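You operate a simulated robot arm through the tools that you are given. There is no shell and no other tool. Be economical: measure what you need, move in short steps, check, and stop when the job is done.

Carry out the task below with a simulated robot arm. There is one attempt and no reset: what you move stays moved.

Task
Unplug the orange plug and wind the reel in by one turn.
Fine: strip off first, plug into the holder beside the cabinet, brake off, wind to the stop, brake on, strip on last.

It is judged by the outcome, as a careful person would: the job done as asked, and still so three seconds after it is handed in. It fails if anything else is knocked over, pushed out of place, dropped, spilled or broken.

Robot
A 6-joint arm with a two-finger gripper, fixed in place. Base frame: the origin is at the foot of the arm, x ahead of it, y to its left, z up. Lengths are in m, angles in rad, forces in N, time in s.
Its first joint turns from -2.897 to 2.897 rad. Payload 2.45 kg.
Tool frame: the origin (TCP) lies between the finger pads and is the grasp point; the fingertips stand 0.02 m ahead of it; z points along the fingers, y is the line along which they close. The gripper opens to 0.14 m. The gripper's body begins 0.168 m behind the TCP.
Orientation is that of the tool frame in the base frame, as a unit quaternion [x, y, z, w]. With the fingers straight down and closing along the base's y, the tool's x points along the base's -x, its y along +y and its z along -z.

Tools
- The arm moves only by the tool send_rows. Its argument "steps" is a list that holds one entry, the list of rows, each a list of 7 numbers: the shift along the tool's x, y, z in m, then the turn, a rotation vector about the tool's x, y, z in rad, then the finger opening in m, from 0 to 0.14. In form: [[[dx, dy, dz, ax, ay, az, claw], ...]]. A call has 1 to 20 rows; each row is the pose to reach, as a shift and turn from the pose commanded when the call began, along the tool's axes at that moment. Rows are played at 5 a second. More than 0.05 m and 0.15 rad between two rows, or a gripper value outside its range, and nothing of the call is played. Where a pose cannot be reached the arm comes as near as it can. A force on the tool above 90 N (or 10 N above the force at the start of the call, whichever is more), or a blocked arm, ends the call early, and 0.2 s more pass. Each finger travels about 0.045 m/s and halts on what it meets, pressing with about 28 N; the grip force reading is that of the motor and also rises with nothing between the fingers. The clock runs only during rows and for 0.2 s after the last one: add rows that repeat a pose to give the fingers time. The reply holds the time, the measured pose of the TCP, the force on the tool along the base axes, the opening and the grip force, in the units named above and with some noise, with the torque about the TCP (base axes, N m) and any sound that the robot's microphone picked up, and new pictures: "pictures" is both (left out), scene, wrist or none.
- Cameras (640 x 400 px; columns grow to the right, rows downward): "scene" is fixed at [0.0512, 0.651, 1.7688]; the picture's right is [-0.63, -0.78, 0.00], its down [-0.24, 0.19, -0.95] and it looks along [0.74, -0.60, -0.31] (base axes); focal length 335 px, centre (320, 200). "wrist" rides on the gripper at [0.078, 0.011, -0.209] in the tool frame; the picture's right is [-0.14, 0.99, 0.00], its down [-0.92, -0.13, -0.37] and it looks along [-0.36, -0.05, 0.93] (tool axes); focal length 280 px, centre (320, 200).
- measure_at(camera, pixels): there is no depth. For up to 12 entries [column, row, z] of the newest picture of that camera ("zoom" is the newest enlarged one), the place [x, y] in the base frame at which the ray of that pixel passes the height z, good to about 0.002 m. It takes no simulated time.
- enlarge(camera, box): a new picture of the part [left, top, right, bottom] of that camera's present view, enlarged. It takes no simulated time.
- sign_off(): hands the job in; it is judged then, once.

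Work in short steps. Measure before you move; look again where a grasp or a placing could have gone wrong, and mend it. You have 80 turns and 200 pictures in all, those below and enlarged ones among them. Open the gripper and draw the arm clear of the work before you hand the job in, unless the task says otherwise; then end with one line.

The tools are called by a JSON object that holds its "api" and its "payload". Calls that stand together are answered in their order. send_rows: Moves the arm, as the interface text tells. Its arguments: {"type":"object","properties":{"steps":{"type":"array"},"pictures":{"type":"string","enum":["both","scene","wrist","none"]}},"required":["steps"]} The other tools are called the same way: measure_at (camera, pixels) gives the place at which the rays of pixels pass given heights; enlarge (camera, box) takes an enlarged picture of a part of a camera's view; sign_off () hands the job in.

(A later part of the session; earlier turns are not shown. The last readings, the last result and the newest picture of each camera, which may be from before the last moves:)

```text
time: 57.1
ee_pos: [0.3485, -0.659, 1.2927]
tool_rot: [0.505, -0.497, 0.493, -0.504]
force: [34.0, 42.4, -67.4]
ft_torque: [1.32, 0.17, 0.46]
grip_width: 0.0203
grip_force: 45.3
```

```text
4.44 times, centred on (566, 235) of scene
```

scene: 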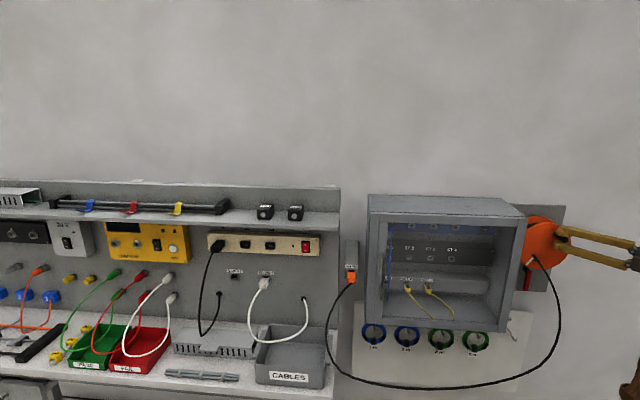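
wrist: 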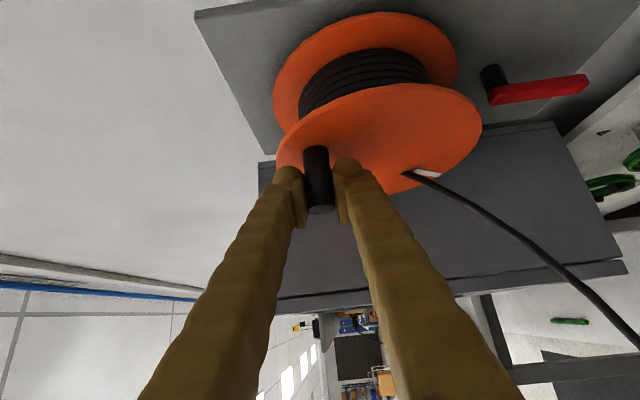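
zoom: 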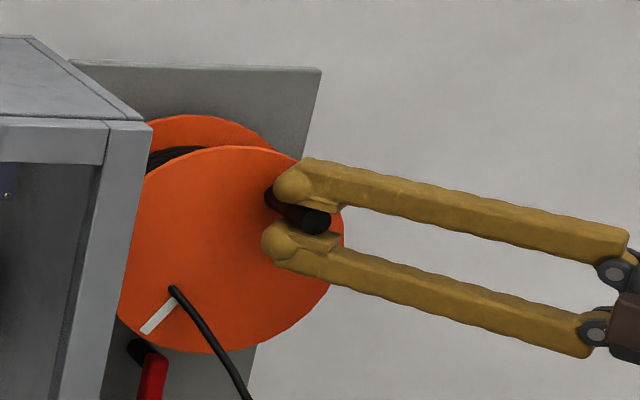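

Reel turns and the cable loop rises (bottom 393→386), so clockwise winds in. Radial load shows the path ~5 mm too far out; refined centre s −.187, z 1.2355, r .065. Continue to about 120°.

{"api": "send_rows", "payload": {"steps": [[[0.0024, 0.0075, -0.0024, 0, 0, 0, 0.01], [0.0086, 0.0147, -0.0086, 0, 0, 0, 0.01], [0.0136, 0.0234, -0.0136, 0, 0, 0, 0.01], [0.0177, 0.0332, -0.0177, 0, 0, 0, 0.01], [0.0204, 0.0439, -0.0204, 0, 0, 0, 0.01], [0.0218, 0.055, -0.0218, 0, 0, 0, 0.01], [0.0218, 0.0664, -0.0218, 0, 0, 0, 0.01]]], "pictures": "wrist"}}

{"api": "enlarge", "payload": {"camera": "scene", "box": [510, 190, 622, 280]}}

```text
time: 58.7
ee_pos: [0.3251, -0.6823, 1.228]
tool_rot: [0.505, -0.497, 0.495, -0.503]
force: [21.5, -16.2, 1.8]
ft_torque: [-0.04, -0.1, 0.16]
grip_width: 0.0204
grip_force: 44.7
```

wrist: 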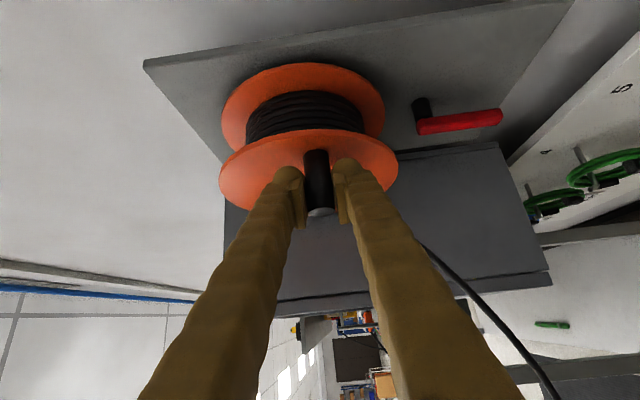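

```text
4.44 times, centred on (566, 235) of scene
```

zoom: 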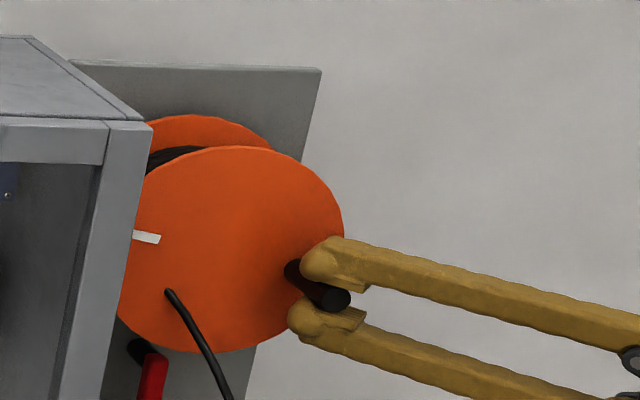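

Load is low now. Continue from 95° to 150°, watching the cable.

{"api": "send_rows", "payload": {"steps": [[[0, 0.0111, 0.0028, 0, 0, 0, 0.01], [-0.0028, 0.0218, 0.0056, 0, 0, 0, 0.01], [-0.0068, 0.0316, 0.0096, 0, 0, 0, 0.01], [-0.0119, 0.0403, 0.0147, 0, 0, 0, 0.01], [-0.018, 0.0475, 0.0208, 0, 0, 0, 0.01], [-0.0214, 0.0506, 0.0242, 0, 0, 0, 0.01]]]}}

{"api": "enlarge", "payload": {"camera": "scene", "box": [510, 200, 622, 300]}}

{"api": "enlarge", "payload": {"camera": "wrist", "box": [240, 90, 460, 240]}}

```text
time: 60.1
ee_pos: [0.3487, -0.6587, 1.1796]
tool_rot: [0.505, -0.494, 0.496, -0.504]
force: [12.5, 10.7, 49.1]
ft_torque: [0.19, -0.43, 0.38]
grip_width: 0.0205
grip_force: 44.8
```

scene: 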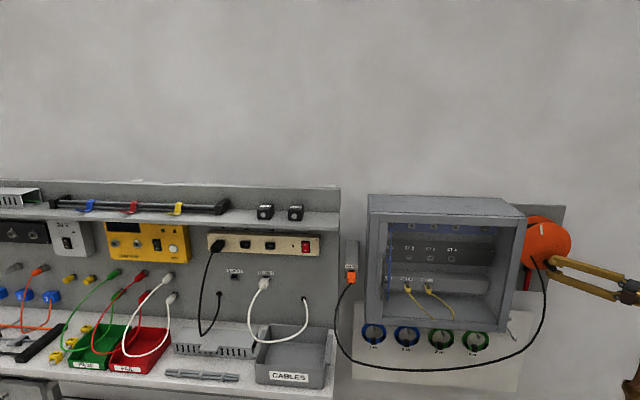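
wrist: 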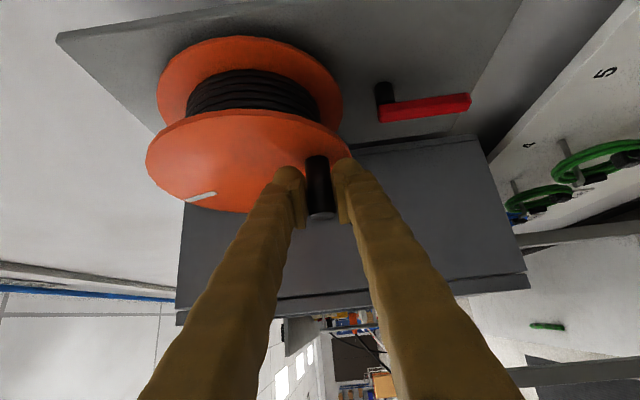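

```text
4.00 times, centred on (566, 250) of scene
```

zoom: 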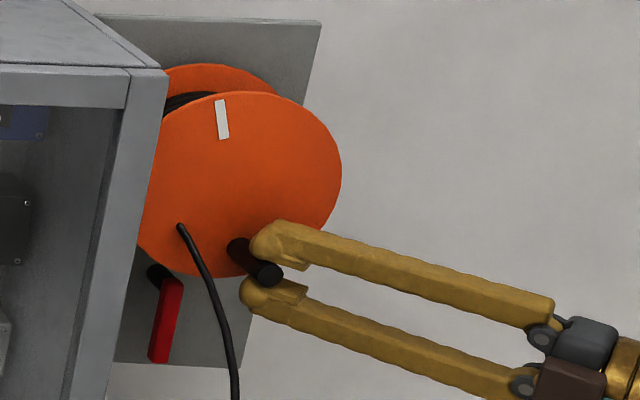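

```text
2.67 times, centred on (350, 165) of wrist
```

zoom: 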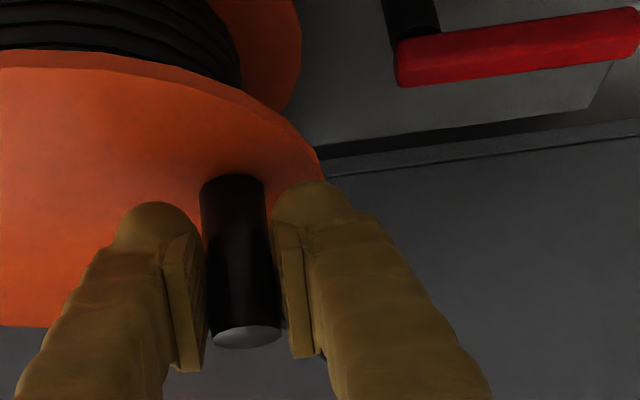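

Cable loop has risen to row 370. Path slightly outside, so use r .0625, centre z 1.238. Proceed slowly to ~178°, watching the cable beside the fingers.

{"api": "send_rows", "payload": {"steps": [[[-0.0043, -0.0022, 0.0043, 0, 0, 0, 0.01], [-0.0093, 0.0006, 0.0093, 0, 0, 0, 0.01], [-0.0153, 0.0027, 0.0153, 0, 0, 0, 0.01], [-0.0214, 0.0037, 0.0214, 0, 0, 0, 0.01]]], "pictures": "wrist"}}

{"api": "enlarge", "payload": {"camera": "scene", "box": [510, 200, 622, 300]}}

```text
time: 61.1
ee_pos: [0.3688, -0.6391, 1.1804]
tool_rot: [0.504, -0.495, 0.498, -0.502]
force: [-25.8, -3.7, 81.8]
ft_torque: [0.86, -1.03, 0.54]
grip_width: 0.0203
grip_force: 45.5
```

wrist: 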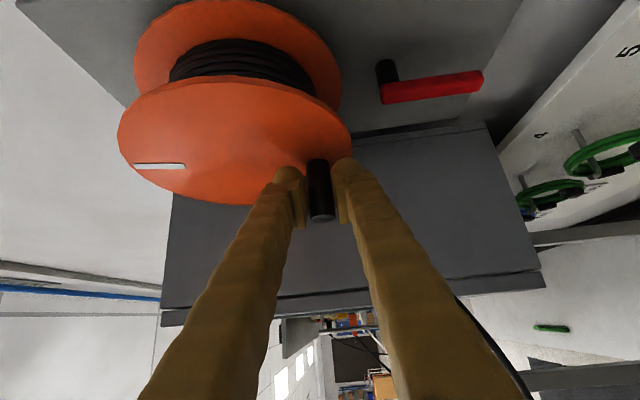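

```text
4.00 times, centred on (566, 250) of scene
```

zoom: 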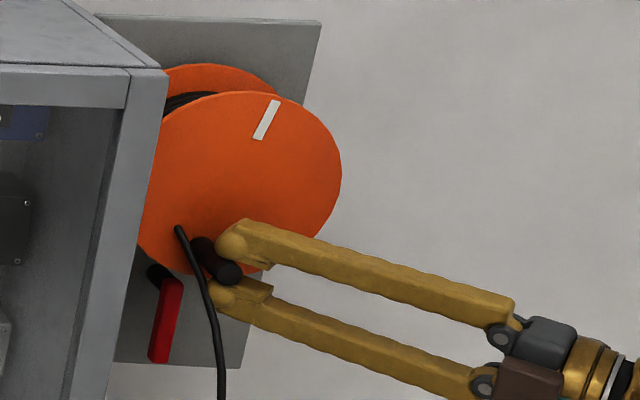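

The load shows the path is still ~5 mm low at the bottom; I correct upward and go on a little to see whether the cable interferes.

{"api": "send_rows", "payload": {"steps": [[[0, -0.005, 0, 0, 0, 0, 0.01], [-0.005, -0.0055, 0.005, 0, 0, 0, 0.01], [-0.0105, -0.0075, 0.0105, 0, 0, 0, 0.01]]], "pictures": "wrist"}}

{"api": "enlarge", "payload": {"camera": "scene", "box": [510, 200, 622, 300]}}

```text
time: 62.0
ee_pos: [0.3785, -0.6301, 1.1861]
tool_rot: [0.503, -0.497, 0.498, -0.502]
force: [-14.9, 4.6, 8.6]
ft_torque: [0.22, -0.17, 0.47]
grip_width: 0.0194
grip_force: 44.4
stopped in row 3: the force on the tool passed its limit at 99 N (the readings are from after the stop); the commanded pose is now the measured one
```

wrist: 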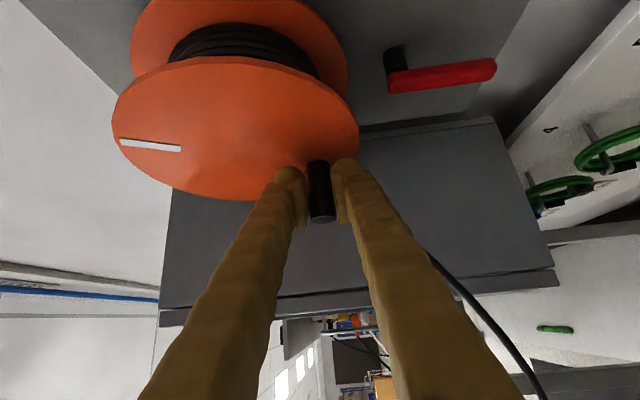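

```text
4.00 times, centred on (566, 250) of scene
```

zoom: 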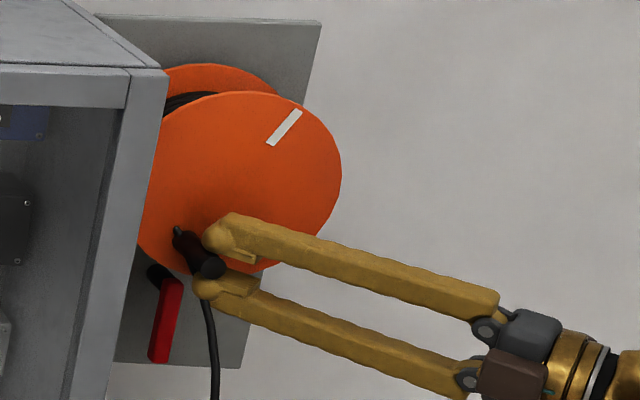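

The knob passes the cable without being hindered (18 N now). Fitted circle: centre s −.1945, z 1.241, r .0588; continue to ~237°.

{"api": "send_rows", "payload": {"steps": [[[-0.0054, -0.0029, 0.0054, 0, 0, 0, 0.01], [-0.0105, -0.0069, 0.0105, 0, 0, 0, 0.01], [-0.0151, -0.0118, 0.0151, 0, 0, 0, 0.01], [-0.0192, -0.0176, 0.0192, 0, 0, 0, 0.01], [-0.0227, -0.0242, 0.0227, 0, 0, 0, 0.01]]], "pictures": "none"}}

{"api": "enlarge", "payload": {"camera": "scene", "box": [510, 200, 622, 300]}}

```text
time: 62.7
ee_pos: [0.3871, -0.622, 1.1972]
tool_rot: [0.501, -0.496, 0.502, -0.501]
force: [-21.1, 5.0, 14.5]
ft_torque: [0.11, -0.1, 0.51]
grip_width: 0.0189
grip_force: 44.0
stopped in row 3: the force on the tool passed its limit at 95 N (the readings are from after the stop); the commanded pose is now the measured one
```

```text
4.00 times, centred on (566, 250) of scene
```

zoom: 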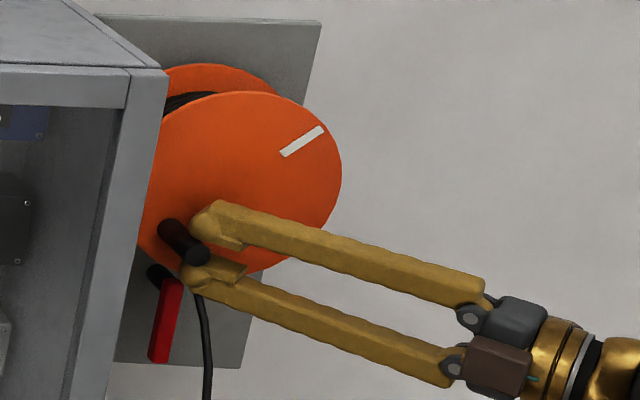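

The knob has slid to the fingertips and the tips rub the disc (−d force). I loosen the grip, recentre on the knob (s −.150, z 1.202) 1 cm further out, and regrip.

{"api": "send_rows", "payload": {"steps": [[[-0.007, 0, -0.007, 0, 0, 0, 0.03], [-0.007, 0, -0.007, 0, 0, 0, 0.045], [-0.012, -0.003, -0.002, 0, 0, 0, 0.045], [-0.018, -0.005, 0.0046, 0, 0, 0, 0.045]]], "pictures": "wrist"}}

{"api": "enlarge", "payload": {"camera": "scene", "box": [510, 200, 622, 300]}}

{"api": "enlarge", "payload": {"camera": "wrist", "box": [240, 110, 440, 240]}}

```text
time: 63.7
ee_pos: [0.3932, -0.6037, 1.201]
tool_rot: [0.501, -0.496, 0.502, -0.501]
force: [-0.7, 0.3, 1.1]
ft_torque: [0.02, 0.03, -0.02]
grip_width: 0.0447
grip_force: 0.0
```

wrist: 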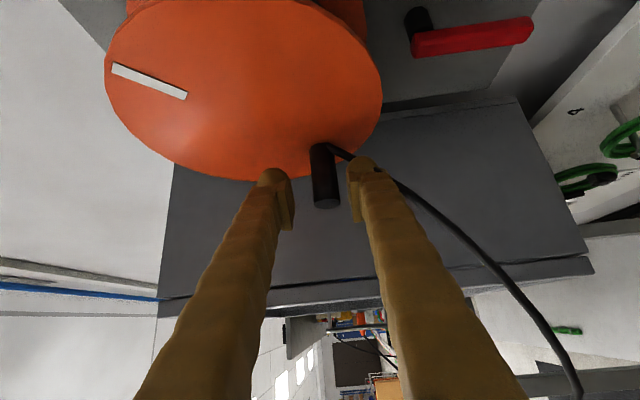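

```text
4.00 times, centred on (566, 250) of scene
```

zoom: 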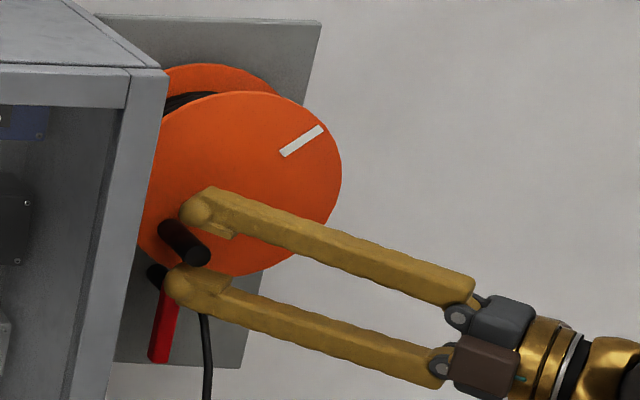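

```text
3.08 times, centred on (340, 175) of wrist
```

zoom: 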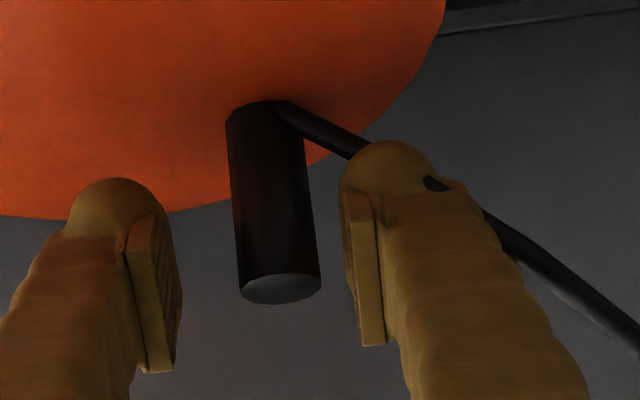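

Cable doesn't collide with the hand, and the reel stays put when released. Knob now at s −.144, z 1.196 → centre s −.194, z 1.2376, r .0644. On the left side the motion is mostly upward, so I'll use a loose cage (0.03) and lift to 315°.

{"api": "send_rows", "payload": {"steps": [[[-0.0054, -0.003, 0.0054, 0, 0, 0, 0.03], [-0.0054, -0.003, 0.0054, 0, 0, 0, 0.03], [-0.0093, -0.0124, 0.0093, 0, 0, 0, 0.03], [-0.012, -0.0229, 0.012, 0, 0, 0, 0.03], [-0.0134, -0.034, 0.0134, 0, 0, 0, 0.03], [-0.0134, -0.0452, 0.0134, 0, 0, 0, 0.03], [-0.012, -0.0563, 0.012, 0, 0, 0, 0.03], [-0.0093, -0.0668, 0.0093, 0, 0, 0, 0.03], [-0.0054, -0.0765, 0.0054, 0, 0, 0, 0.03], [-0.0002, -0.0851, 0.0002, 0, 0, 0, 0.03]]]}}

{"api": "enlarge", "payload": {"camera": "scene", "box": [510, 200, 622, 300]}}

{"api": "enlarge", "payload": {"camera": "wrist", "box": [240, 110, 440, 240]}}

```text
time: 65.9
ee_pos: [0.3923, -0.6019, 1.2858]
tool_rot: [0.501, -0.496, 0.503, -0.5]
force: [-0.3, -0.4, -0.2]
ft_torque: [0.0, -0.04, 0.04]
grip_width: 0.0299
grip_force: 0.2
```

scene: 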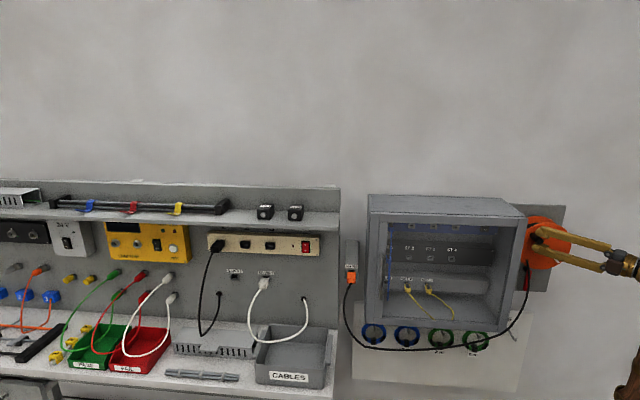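
wrist: 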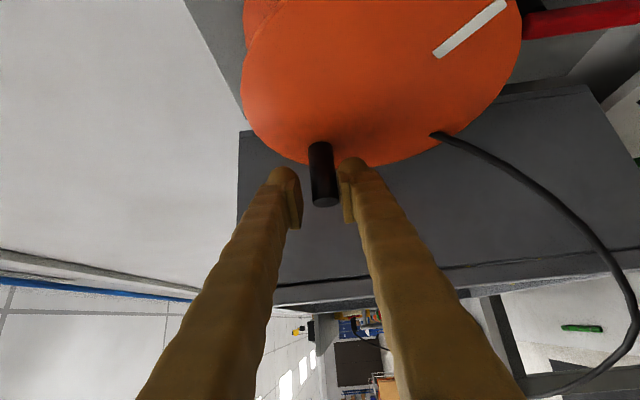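

```text
4.00 times, centred on (566, 250) of scene
```

zoom: 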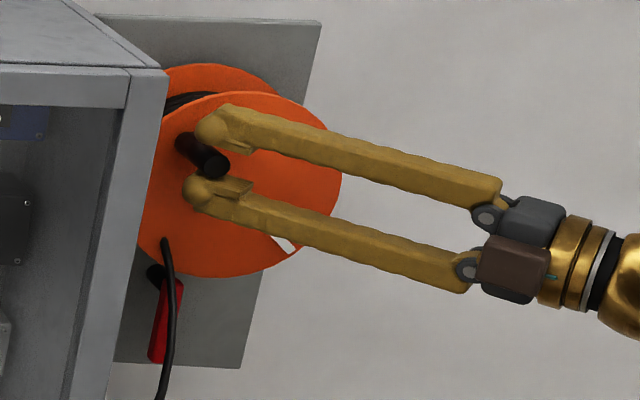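

```text
3.08 times, centred on (340, 175) of wrist
```

zoom: 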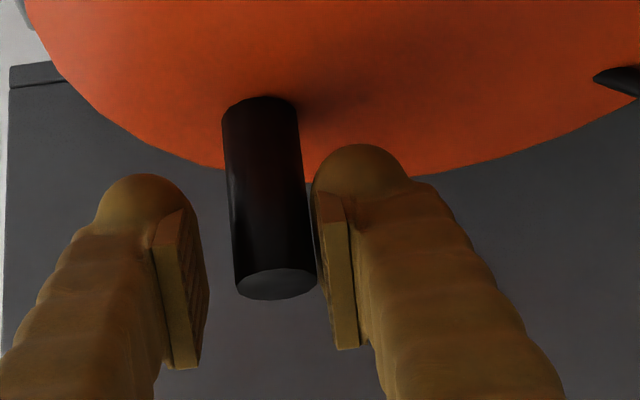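

Zero load, knob resting on the lower finger at about 315°. Now recentre, grip, and follow the arc to ~346°.

{"api": "send_rows", "payload": {"steps": [[[0, 0.003, 0, 0, 0, 0, 0.03], [0, 0.003, 0, 0, 0, 0, 0.015], [0, 0.003, 0, 0, 0, 0, 0.01], [0.0042, -0.0022, -0.0042, 0, 0, 0, 0.01], [0.0094, -0.0073, -0.0094, 0, 0, 0, 0.01], [0.0151, -0.0112, -0.0151, 0, 0, 0, 0.01], [0.0211, -0.014, -0.0211, 0, 0, 0, 0.01]]], "pictures": "wrist"}}

{"api": "enlarge", "payload": {"camera": "scene", "box": [510, 200, 622, 300]}}

```text
time: 67.5
ee_pos: [0.371, -0.624, 1.2986]
tool_rot: [0.502, -0.497, 0.501, -0.501]
force: [2.4, 3.5, -9.1]
ft_torque: [0.29, -0.14, 0.23]
grip_width: 0.0203
grip_force: 45.0
```

wrist: 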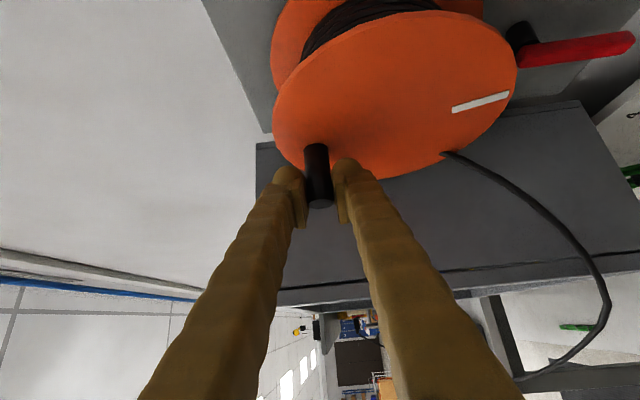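

```text
4.00 times, centred on (566, 250) of scene
```

zoom: 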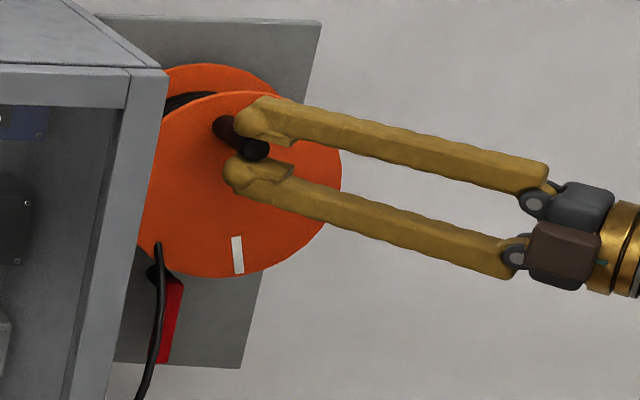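

Mark is almost at the bottom (≈345°). Continue gently until the stop is felt.

{"api": "send_rows", "payload": {"steps": [[[0.0032, -0.0008, -0.0032, 0, 0, 0, 0.01], [0.0063, -0.0015, -0.0063, 0, 0, 0, 0.01], [0.0087, -0.0018, -0.0087, 0, 0, 0, 0.01], [0.011, -0.0018, -0.011, 0, 0, 0, 0.01], [0.013, -0.0016, -0.013, 0, 0, 0, 0.01]]], "pictures": "wrist"}}

{"api": "enlarge", "payload": {"camera": "scene", "box": [510, 200, 622, 300]}}

```text
time: 68.7
ee_pos: [0.3588, -0.6368, 1.3018]
tool_rot: [0.501, -0.496, 0.502, -0.501]
force: [15.5, 3.4, -7.8]
ft_torque: [0.0, 0.11, -0.23]
grip_width: 0.0209
grip_force: 44.9
```

wrist: 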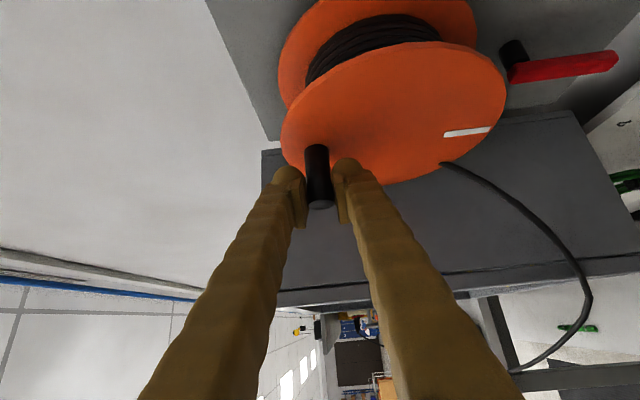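

```text
4.00 times, centred on (566, 250) of scene
```

zoom: 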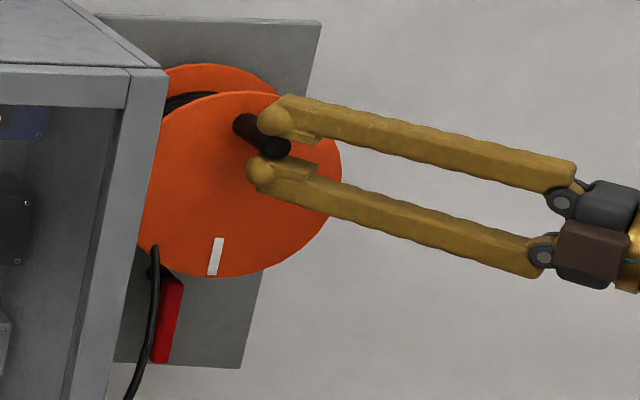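

Mark is back at its starting spot (216,257): a full turn. Push a few mm more to confirm the stop.

{"api": "send_rows", "payload": {"steps": [[[0.0025, 0.0002, -0.0025, 0, 0, 0, 0.01], [0.005, 0.0005, -0.005, 0, 0, 0, 0.01], [0.007, 0.0008, -0.007, 0, 0, 0, 0.01]]], "pictures": "none"}}

{"api": "enlarge", "payload": {"camera": "scene", "box": [510, 200, 622, 300]}}

```text
time: 69.5
ee_pos: [0.3516, -0.6445, 1.3026]
tool_rot: [0.501, -0.496, 0.503, -0.5]
force: [4.6, 13.9, 12.9]
ft_torque: [0.08, -0.21, 0.43]
grip_width: 0.0202
grip_force: 44.8
```

```text
4.00 times, centred on (566, 250) of scene
```

zoom: 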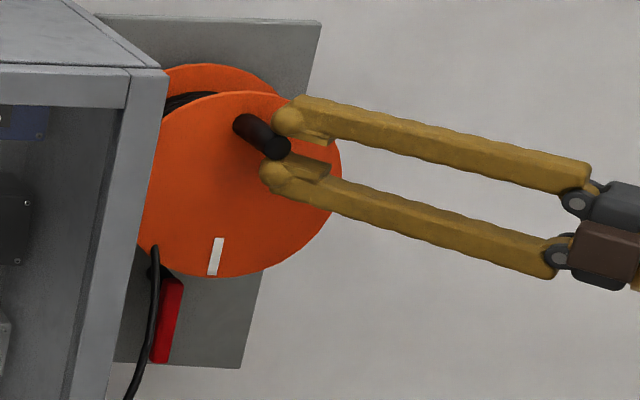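

The fingers slip while the knob holds still: stop reached. Release and retreat along −x.

{"api": "send_rows", "payload": {"steps": [[[0, 0, 0, 0, 0, 0, 0.035], [0, 0, 0, 0, 0, 0, 0.055], [0, 0, 0, 0, 0, 0, 0.065], [0, 0, -0.04, 0, 0, 0, 0.065], [0, 0, -0.08, 0, 0, 0, 0.065], [0, 0, -0.12, 0, 0, 0, 0.065], [0, 0, -0.16, 0, 0, 0, 0.065], [0, 0, -0.2, 0, 0, 0, 0.065]]]}}

{"api": "enlarge", "payload": {"camera": "scene", "box": [510, 200, 622, 300]}}

{"api": "enlarge", "payload": {"camera": "wrist", "box": [240, 40, 480, 200]}}

```text
time: 71.3
ee_pos: [0.1508, -0.645, 1.2994]
tool_rot: [0.501, -0.496, 0.502, -0.501]
force: [-0.5, 0.2, -0.3]
ft_torque: [-0.03, 0.01, 0.01]
grip_width: 0.0652
grip_force: 0.1
```

scene: 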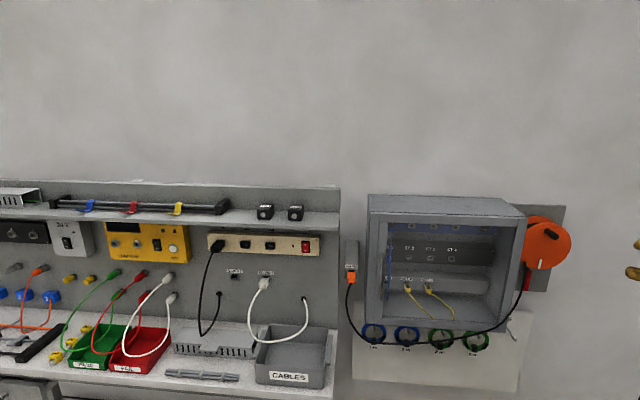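
wrist: 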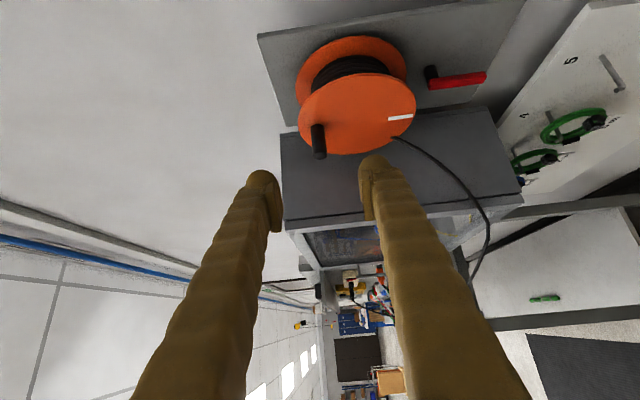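

```text
4.00 times, centred on (566, 250) of scene
```

zoom: 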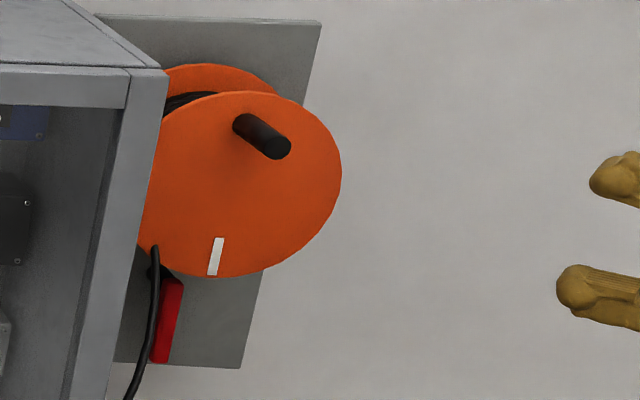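

```text
2.50 times, centred on (360, 120) of wrist
```

zoom: 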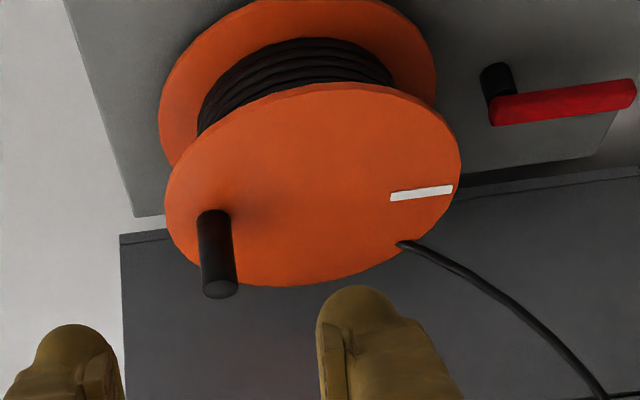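

Reel stays. Now the brake: the lever hangs vertical at s −.197 (z 1.10→1.01). I'll close the fingers and stage to its −s side, low at z 1.04.

{"api": "send_rows", "payload": {"steps": [[[0.014, 0.037, 0, 0, 0, 0, 0.04], [0.028, 0.074, 0, 0, 0, 0, 0.02], [0.043, 0.111, 0, 0, 0, 0, 0.0], [0.057, 0.148, 0.02, 0, 0, 0, 0.0], [0.071, 0.185, 0.05, 0, 0, 0, 0.0], [0.085, 0.222, 0.09, 0, 0, 0, 0.0], [0.0996, 0.259, 0.129, 0, 0, 0, 0.0], [0.0996, 0.259, 0.17, 0, 0, 0, 0.0], [0.0996, 0.259, 0.2, 0, 0, 0, 0.0]]]}}

{"api": "enlarge", "payload": {"camera": "wrist", "box": [200, 60, 440, 210]}}

{"api": "enlarge", "payload": {"camera": "scene", "box": [510, 220, 622, 310]}}

```text
refused: row 6 steps farther than a row can; nothing moved
```

```text
2.67 times, centred on (320, 135) of wrist
```

zoom: 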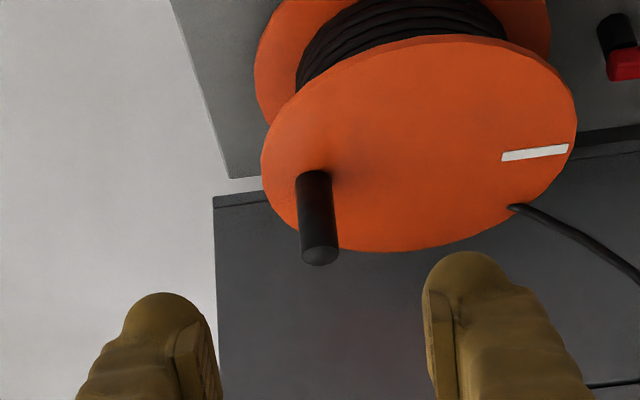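

```text
4.44 times, centred on (566, 265) of scene
```

zoom: 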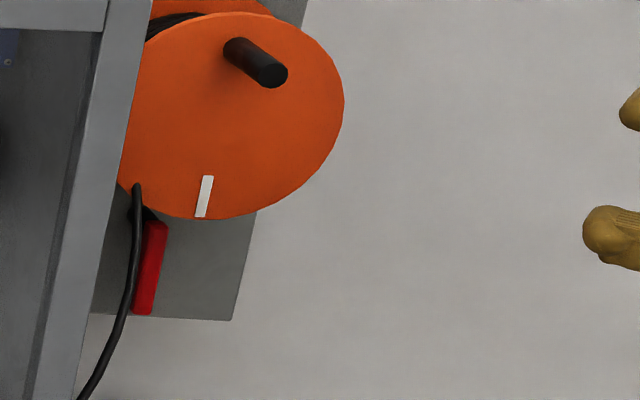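

Some rows stepped too far; I resend with smaller steps.

{"api": "send_rows", "payload": {"steps": [[[0.014, 0.037, 0, 0, 0, 0, 0.04], [0.028, 0.074, 0, 0, 0, 0, 0.02], [0.043, 0.111, 0, 0, 0, 0, 0.0], [0.057, 0.148, 0.0, 0, 0, 0, 0.0], [0.071, 0.185, 0.02, 0, 0, 0, 0.0], [0.085, 0.222, 0.04, 0, 0, 0, 0.0], [0.0996, 0.259, 0.06, 0, 0, 0, 0.0], [0.0996, 0.259, 0.1, 0, 0, 0, 0.0], [0.0996, 0.259, 0.14, 0, 0, 0, 0.0], [0.0996, 0.259, 0.18, 0, 0, 0, 0.0], [0.0996, 0.259, 0.2, 0, 0, 0, 0.0]]]}}

{"api": "enlarge", "payload": {"camera": "wrist", "box": [200, 60, 440, 210]}}

{"api": "enlarge", "payload": {"camera": "scene", "box": [510, 220, 622, 310]}}

```text
time: 73.7
ee_pos: [0.352, -0.7453, 1.0421]
tool_rot: [0.501, -0.495, 0.503, -0.5]
force: [-0.3, -0.3, 0.1]
ft_torque: [0.03, -0.03, 0.01]
grip_width: 0.0001
grip_force: 27.7
```

scene: 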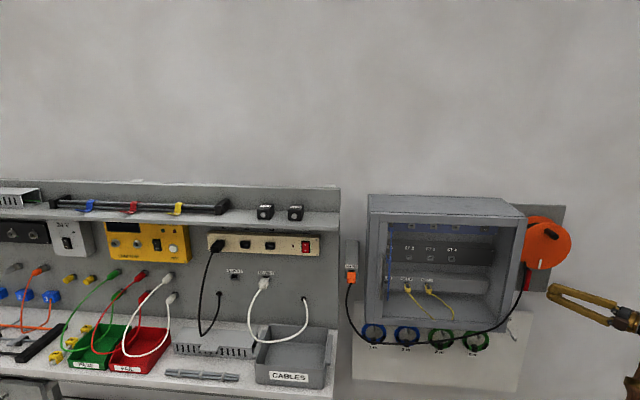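
wrist: 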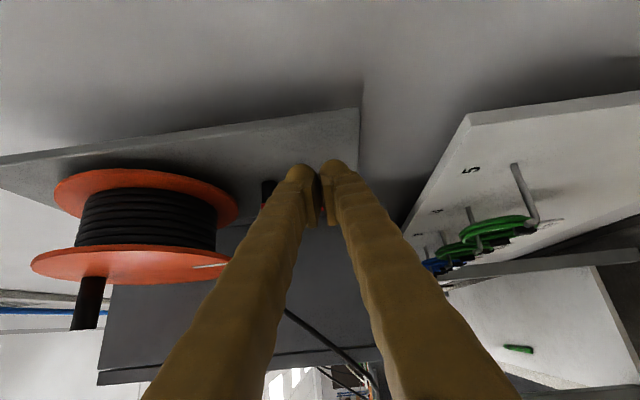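

```text
2.67 times, centred on (320, 135) of wrist
```

zoom: 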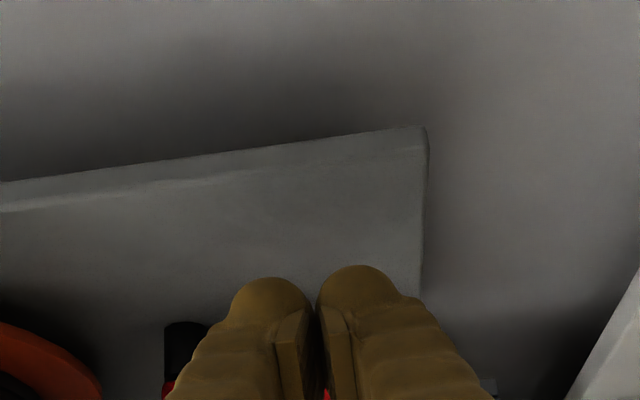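

```text
4.44 times, centred on (566, 265) of scene
```

zoom: 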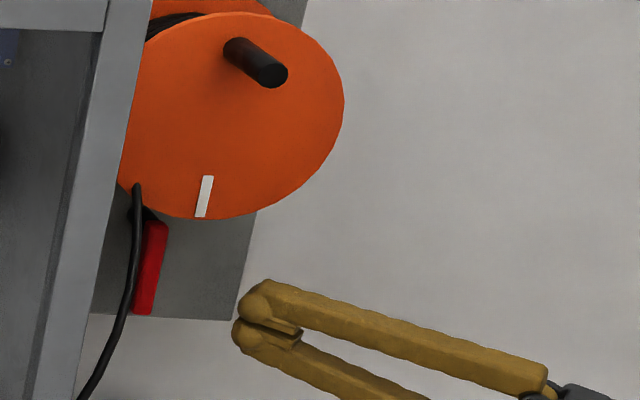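

Fingertips are on the −s side of the lever. Advance to lever depth, then sweep toward +s and up.

{"api": "send_rows", "payload": {"steps": [[[0, 0, 0.03, 0, 0, 0, 0], [0, 0, 0.046, 0, 0, 0, 0], [-0.0131, 0.002, 0.0591, 0, 0, 0, 0], [-0.0208, 0.004, 0.0668, 0, 0, 0, 0], [-0.0286, 0.006, 0.0746, 0, 0, 0, 0], [-0.0357, 0.005, 0.0817, 0, 0, 0, 0], [-0.0428, 0.004, 0.0888, 0, 0, 0, 0], [-0.0569, -0.001, 0.1029, 0, 0, 0, 0]]]}}

{"api": "enlarge", "payload": {"camera": "wrist", "box": [200, 60, 440, 210]}}

{"api": "enlarge", "payload": {"camera": "scene", "box": [500, 220, 600, 310]}}

```text
time: 75.5
ee_pos: [0.4572, -0.6886, 1.0428]
tool_rot: [0.501, -0.496, 0.502, -0.5]
force: [0.3, 0.1, -0.2]
ft_torque: [-0.03, -0.03, 0.0]
grip_width: 0.0
grip_force: 28.4
```

scene: 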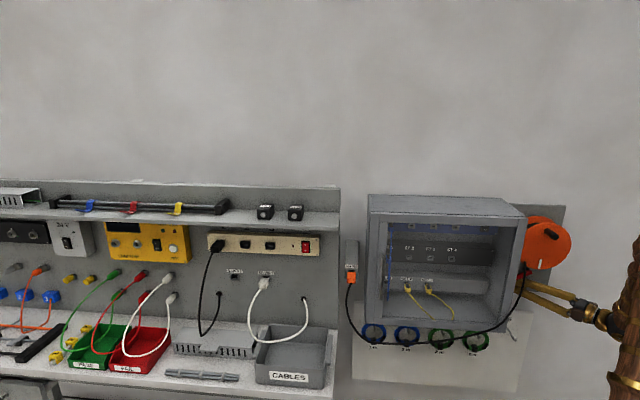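
wrist: 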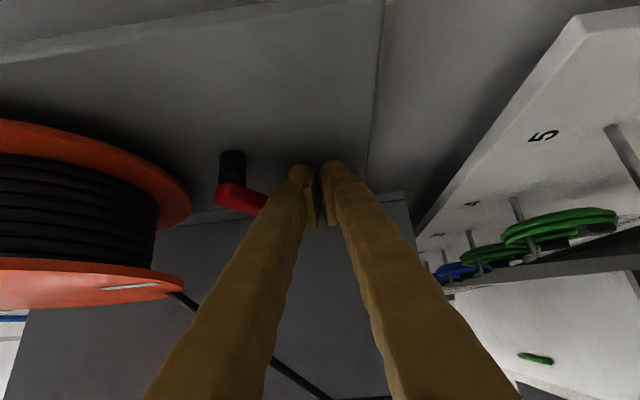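

```text
2.67 times, centred on (320, 135) of wrist
```

zoom: 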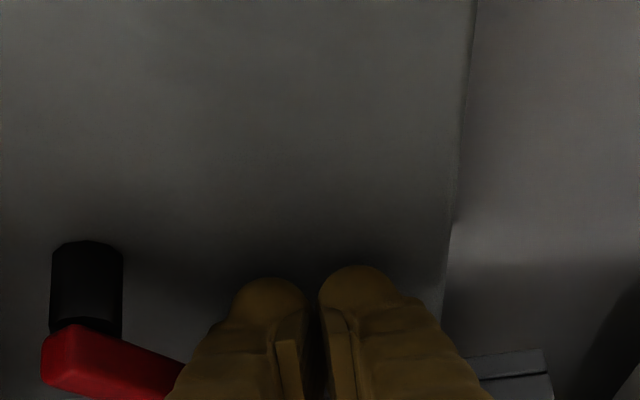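

```text
4.44 times, centred on (550, 265) of scene
```

zoom: 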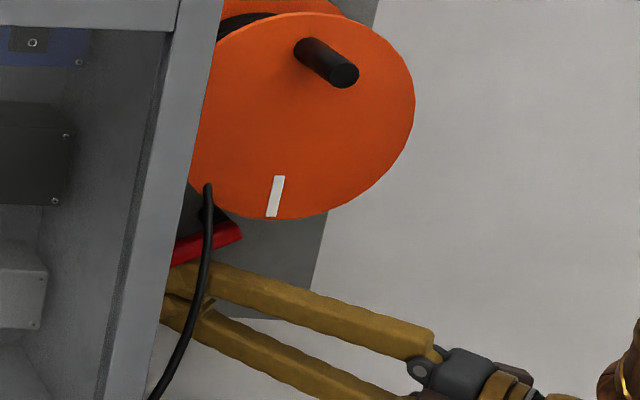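

Lever is coming up, resting on the fingers. Continue upward until its stop.

{"api": "send_rows", "payload": {"steps": [[[-0.005, -0.005, 0.005, 0, 0, 0, 0], [-0.0096, -0.009, 0.0096, 0, 0, 0, 0], [-0.0113, -0.014, 0.0113, 0, 0, 0, 0], [-0.0125, -0.018, 0.0125, 0, 0, 0, 0], [-0.0125, -0.021, 0.0125, 0, 0, 0, 0]]], "pictures": "wrist"}}

{"api": "enlarge", "payload": {"camera": "scene", "box": [500, 220, 600, 310]}}

```text
time: 76.5
ee_pos: [0.4649, -0.6786, 1.0535]
tool_rot: [-0.5, 0.502, -0.499, 0.498]
force: [-13.4, -15.9, -43.6]
ft_torque: [-0.22, 0.17, 0.01]
grip_width: 0.0001
grip_force: 27.9
stopped in row 5: the force on the tool passed its limit at 98 N (the readings are from after the stop); the commanded pose is now the measured one
```

wrist: 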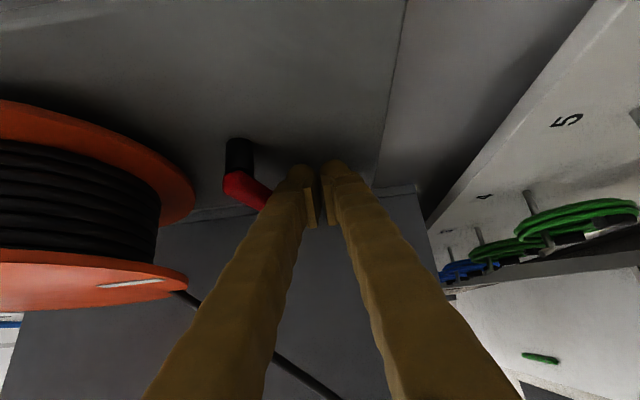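

```text
4.44 times, centred on (550, 265) of scene
```

zoom: 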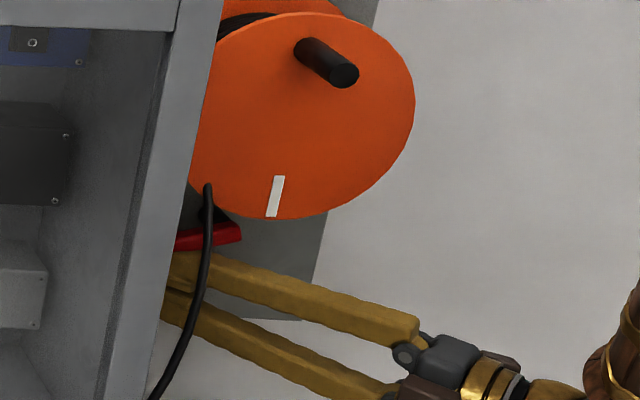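

Lever is back at its upper stop, as at the start: brake on. Lower the fingers off it and retreat.

{"api": "send_rows", "payload": {"steps": [[[0, 0.012, 0, 0, 0, 0, 0], [0, 0.03, 0, 0, 0, 0, 0], [-0.01, 0.03, -0.02, 0, 0, 0, 0], [-0.01, 0.03, -0.06, 0, 0, 0, 0], [-0.01, 0.03, -0.1, 0, 0, 0, 0], [-0.01, 0.03, -0.14, 0, 0, 0, 0], [-0.01, 0.03, -0.18, 0, 0, 0, 0], [-0.01, 0.02, -0.22, 0, 0, 0, 0], [-0.01, -0.01, -0.25, 0, 0, 0, 0], [-0.01, -0.05, -0.28, 0, 0, 0, 0], [-0.015, -0.09, -0.3, 0, 0, 0, 0], [-0.015, -0.13, -0.32, 0, 0, 0, 0], [-0.015, -0.17, -0.33, 0, 0, 0, 0], [-0.015, -0.2, -0.335, 0, 0, 0, 0]]]}}

{"api": "enlarge", "payload": {"camera": "scene", "box": [500, 210, 600, 300]}}

{"api": "enlarge", "payload": {"camera": "wrist", "box": [240, 20, 480, 180]}}

```text
time: 79.5
ee_pos: [0.1302, -0.6611, 1.2565]
tool_rot: [0.501, -0.501, 0.5, -0.498]
force: [-0.2, -0.1, -0.2]
ft_torque: [0.0, -0.05, 0.01]
grip_width: 0.0003
grip_force: 28.5
```

scene: 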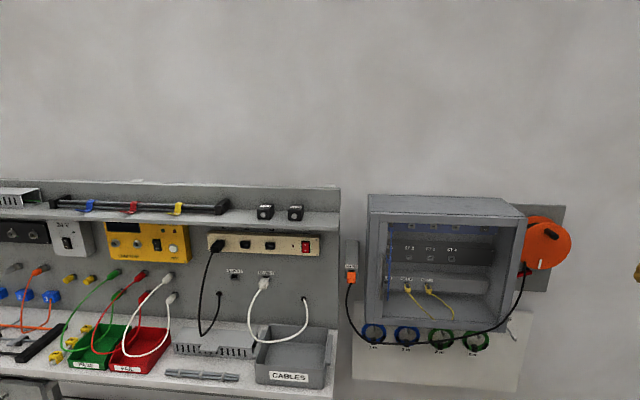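
wrist: 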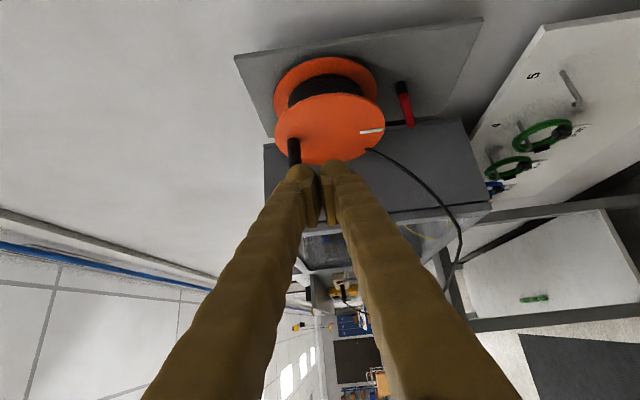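

```text
4.44 times, centred on (550, 255) of scene
```

zoom: 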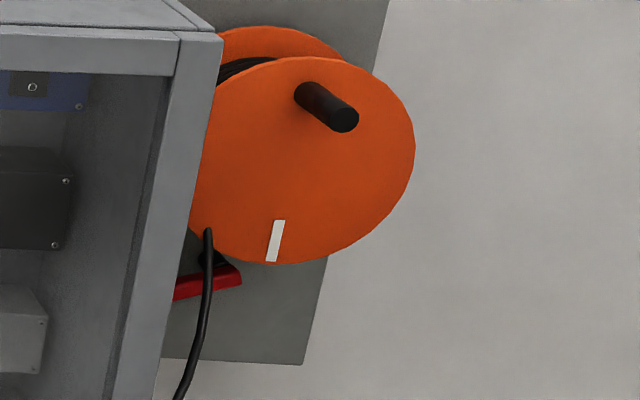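

```text
2.50 times, centred on (360, 100) of wrist
```

zoom: 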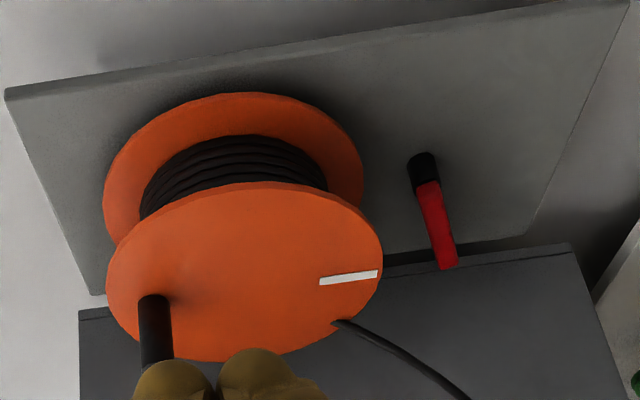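

Brake on, mark at bottom, plug still in the holder. Now retrace: rotate back to tool-down and rise.

{"api": "send_rows", "payload": {"steps": [[[-0.004, -0.0157, -0.0008, -0.0679, 0.0663, 0.0896, 0], [-0.008, -0.0313, -0.0016, -0.1359, 0.1325, 0.1792, 0], [-0.012, -0.047, -0.0024, -0.2038, 0.1988, 0.2688, 0], [-0.016, -0.0627, -0.0032, -0.2717, 0.2651, 0.3584, 0], [-0.02, -0.0783, -0.004, -0.3397, 0.3313, 0.448, 0], [-0.024, -0.094, -0.0048, -0.4076, 0.3976, 0.5376, 0], [-0.028, -0.1097, -0.0056, -0.4755, 0.4639, 0.6272, 0], [-0.032, -0.1253, -0.0064, -0.5435, 0.5301, 0.7168, 0], [-0.036, -0.141, -0.0072, -0.6114, 0.5964, 0.8064, 0], [-0.04, -0.1567, -0.008, -0.6793, 0.6627, 0.896, 0], [-0.044, -0.1723, -0.0088, -0.7473, 0.7289, 0.9856, 0], [-0.048, -0.188, -0.0096, -0.8152, 0.7952, 1.0752, 0], [-0.052, -0.2037, -0.0104, -0.8831, 0.8615, 1.1648, 0], [-0.056, -0.2193, -0.0112, -0.9511, 0.9277, 1.2544, 0], [-0.06, -0.235, -0.012, -1.019, 0.994, 1.344, 0], [-0.06, -0.235, -0.012, -1.019, 0.994, 1.344, 0]]], "pictures": "none"}}

```text
time: 82.9
ee_pos: [0.1197, -0.5992, 1.493]
tool_rot: [0.001, 0.991, 0.011, 0.136]
force: [0.2, -0.7, 0.8]
ft_torque: [-0.01, 0.01, 0.03]
grip_width: 0.0
grip_force: 27.7
```

Next swing back toward the front at the start pose height, restoring vertical.

{"api": "send_rows", "payload": {"steps": [[[-0.0282, 0.0262, 0.008, 0.0018, 0.0212, 0, 0], [-0.0565, 0.0523, 0.016, 0.0037, 0.0423, 0, 0], [-0.0847, 0.0785, 0.024, 0.0055, 0.0635, 0, 0], [-0.1129, 0.1046, 0.032, 0.0074, 0.0846, 0, 0], [-0.1412, 0.1308, 0.04, 0.0092, 0.1058, 0, 0], [-0.1694, 0.1569, 0.048, 0.0111, 0.1269, 0, 0], [-0.1976, 0.1831, 0.056, 0.0129, 0.1481, 0, 0], [-0.2258, 0.2092, 0.064, 0.0148, 0.1692, 0, 0], [-0.2541, 0.2354, 0.072, 0.0166, 0.1904, 0, 0], [-0.2823, 0.2615, 0.08, 0.0185, 0.2115, 0, 0], [-0.3105, 0.2877, 0.088, 0.0203, 0.2327, 0, 0], [-0.3388, 0.3138, 0.096, 0.0222, 0.2538, 0, 0], [-0.367, 0.34, 0.104, 0.024, 0.275, 0, 0]]], "pictures": "none"}}

```text
time: 85.7
ee_pos: [0.5018, -0.2567, 1.5145]
tool_rot: [0.0, 0.991, 0.113, 0.074]
force: [0.2, 0.5, -0.4]
ft_torque: [-0.06, -0.03, -0.02]
grip_width: 0.0
grip_force: 27.8
out of reach, approached as far as the arm can: row 3, 4, 5, 6, 7, 8, 9, 10, 11, 12, 13
```

Move on to the pose used earlier (.53,−.034), yawed 45°, tool down.

{"api": "send_rows", "payload": {"steps": [[[-0.0021, 0.0289, 0.0167, 0.0389, 0.0074, 0.1113, 0], [-0.0041, 0.0579, 0.0334, 0.0779, 0.0147, 0.2226, 0], [-0.0062, 0.0868, 0.0501, 0.1168, 0.0221, 0.3339, 0], [-0.0083, 0.1157, 0.0667, 0.1558, 0.0295, 0.4451, 0], [-0.0104, 0.1446, 0.0834, 0.1947, 0.0369, 0.5564, 0], [-0.0124, 0.1736, 0.1001, 0.2337, 0.0442, 0.6677, 0], [-0.0145, 0.2025, 0.1168, 0.2726, 0.0516, 0.779, 0], [-0.0145, 0.2025, 0.1168, 0.2726, 0.0516, 0.779, 0]]], "pictures": "none"}}

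```text
time: 87.7
ee_pos: [0.4506, -0.2893, 1.3398]
tool_rot: [0.31, 0.938, 0.152, 0.008]
force: [-0.2, 0.0, -0.6]
ft_torque: [0.02, 0.02, 0.01]
grip_width: 0.0002
grip_force: 28.1
out of reach, approached as far as the arm can: row 2, 3, 4, 5, 6, 7, 8
stopped in row 8: the arm was blocked; the commanded pose is now the measured one
```

It stalled short of the target; let me look at the arm's posture.

{"api": "send_rows", "payload": {"steps": [[[0, 0, -0.03, 0, 0, 0, 0], [0, 0, -0.06, 0, 0, 0, 0]]]}}

```text
time: 88.3
ee_pos: [0.4416, -0.307, 1.3981]
tool_rot: [0.31, 0.939, 0.151, 0.011]
force: [0.0, -0.2, -0.3]
ft_torque: [-0.02, 0.03, -0.04]
grip_width: 0.0002
grip_force: 27.3
```

scene: 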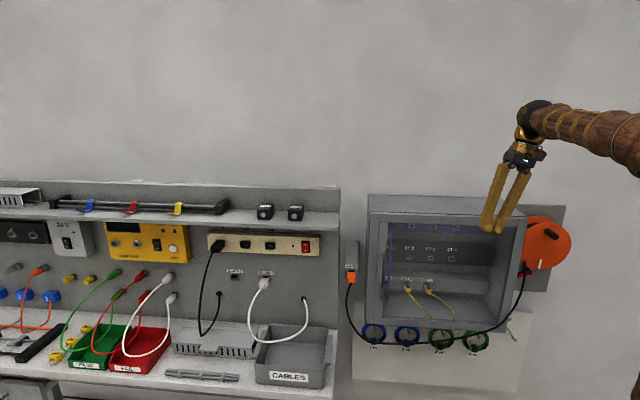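
wrist: 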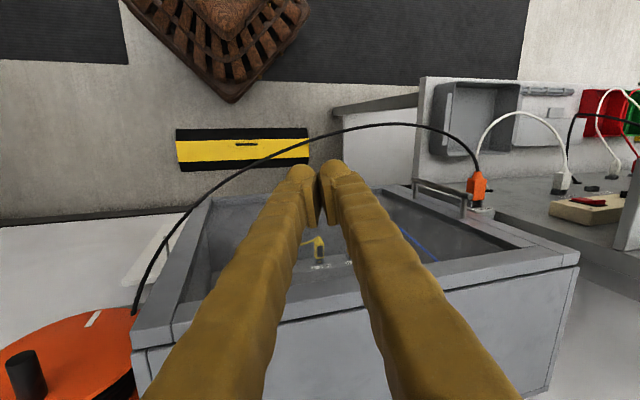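

The wrist's roll joint seems near its limit in this branch. I'll pitch the tool up past the forearm line (pointing outward and slightly up over the cabinet) to get onto the other branch.

{"api": "send_rows", "payload": {"steps": [[[-0.0189, 0.0062, -0.0221, 0.0128, -0.1317, -0.0195, 0], [-0.0378, 0.0125, -0.0442, 0.0255, -0.2634, -0.039, 0], [-0.0567, 0.0187, -0.0663, 0.0383, -0.3951, -0.0586, 0], [-0.0756, 0.0249, -0.0884, 0.051, -0.5269, -0.0781, 0], [-0.0945, 0.0312, -0.1105, 0.0638, -0.6586, -0.0976, 0], [-0.1134, 0.0374, -0.1326, 0.0765, -0.7903, -0.1171, 0], [-0.1323, 0.0436, -0.1547, 0.0893, -0.922, -0.1366, 0], [-0.1513, 0.0499, -0.1767, 0.102, -1.0537, -0.1562, 0], [-0.1702, 0.0561, -0.1988, 0.1148, -1.1854, -0.1757, 0], [-0.1891, 0.0623, -0.2209, 0.1275, -1.3171, -0.1952, 0], [-0.208, 0.0686, -0.243, 0.1403, -1.4488, -0.2147, 0], [-0.2269, 0.0748, -0.2651, 0.153, -1.5806, -0.2342, 0], [-0.2458, 0.081, -0.2872, 0.1658, -1.7123, -0.2538, 0], [-0.2647, 0.0873, -0.3093, 0.1785, -1.844, -0.2733, 0], [-0.2836, 0.0935, -0.3314, 0.1913, -1.9757, -0.2928, 0]]], "pictures": "scene"}}

```text
time: 89.8
ee_pos: [0.6016, -0.4389, 1.431]
tool_rot: [0.306, 0.898, 0.007, 0.318]
force: [1.1, 0.1, 0.0]
ft_torque: [0.05, -0.01, 0.01]
grip_width: 0.0
grip_force: 27.9
stopped in row 7: the arm was blocked; the commanded pose is now the measured one
```

scene: 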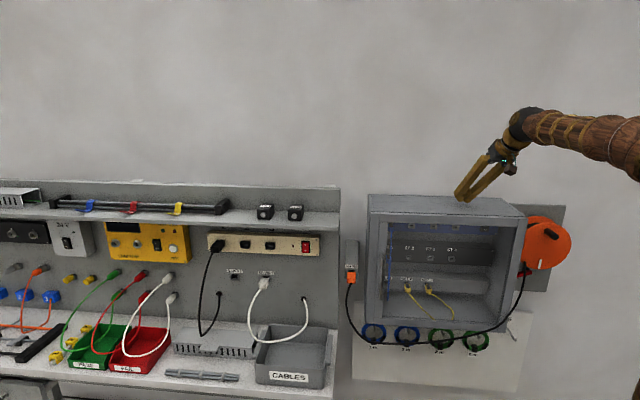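

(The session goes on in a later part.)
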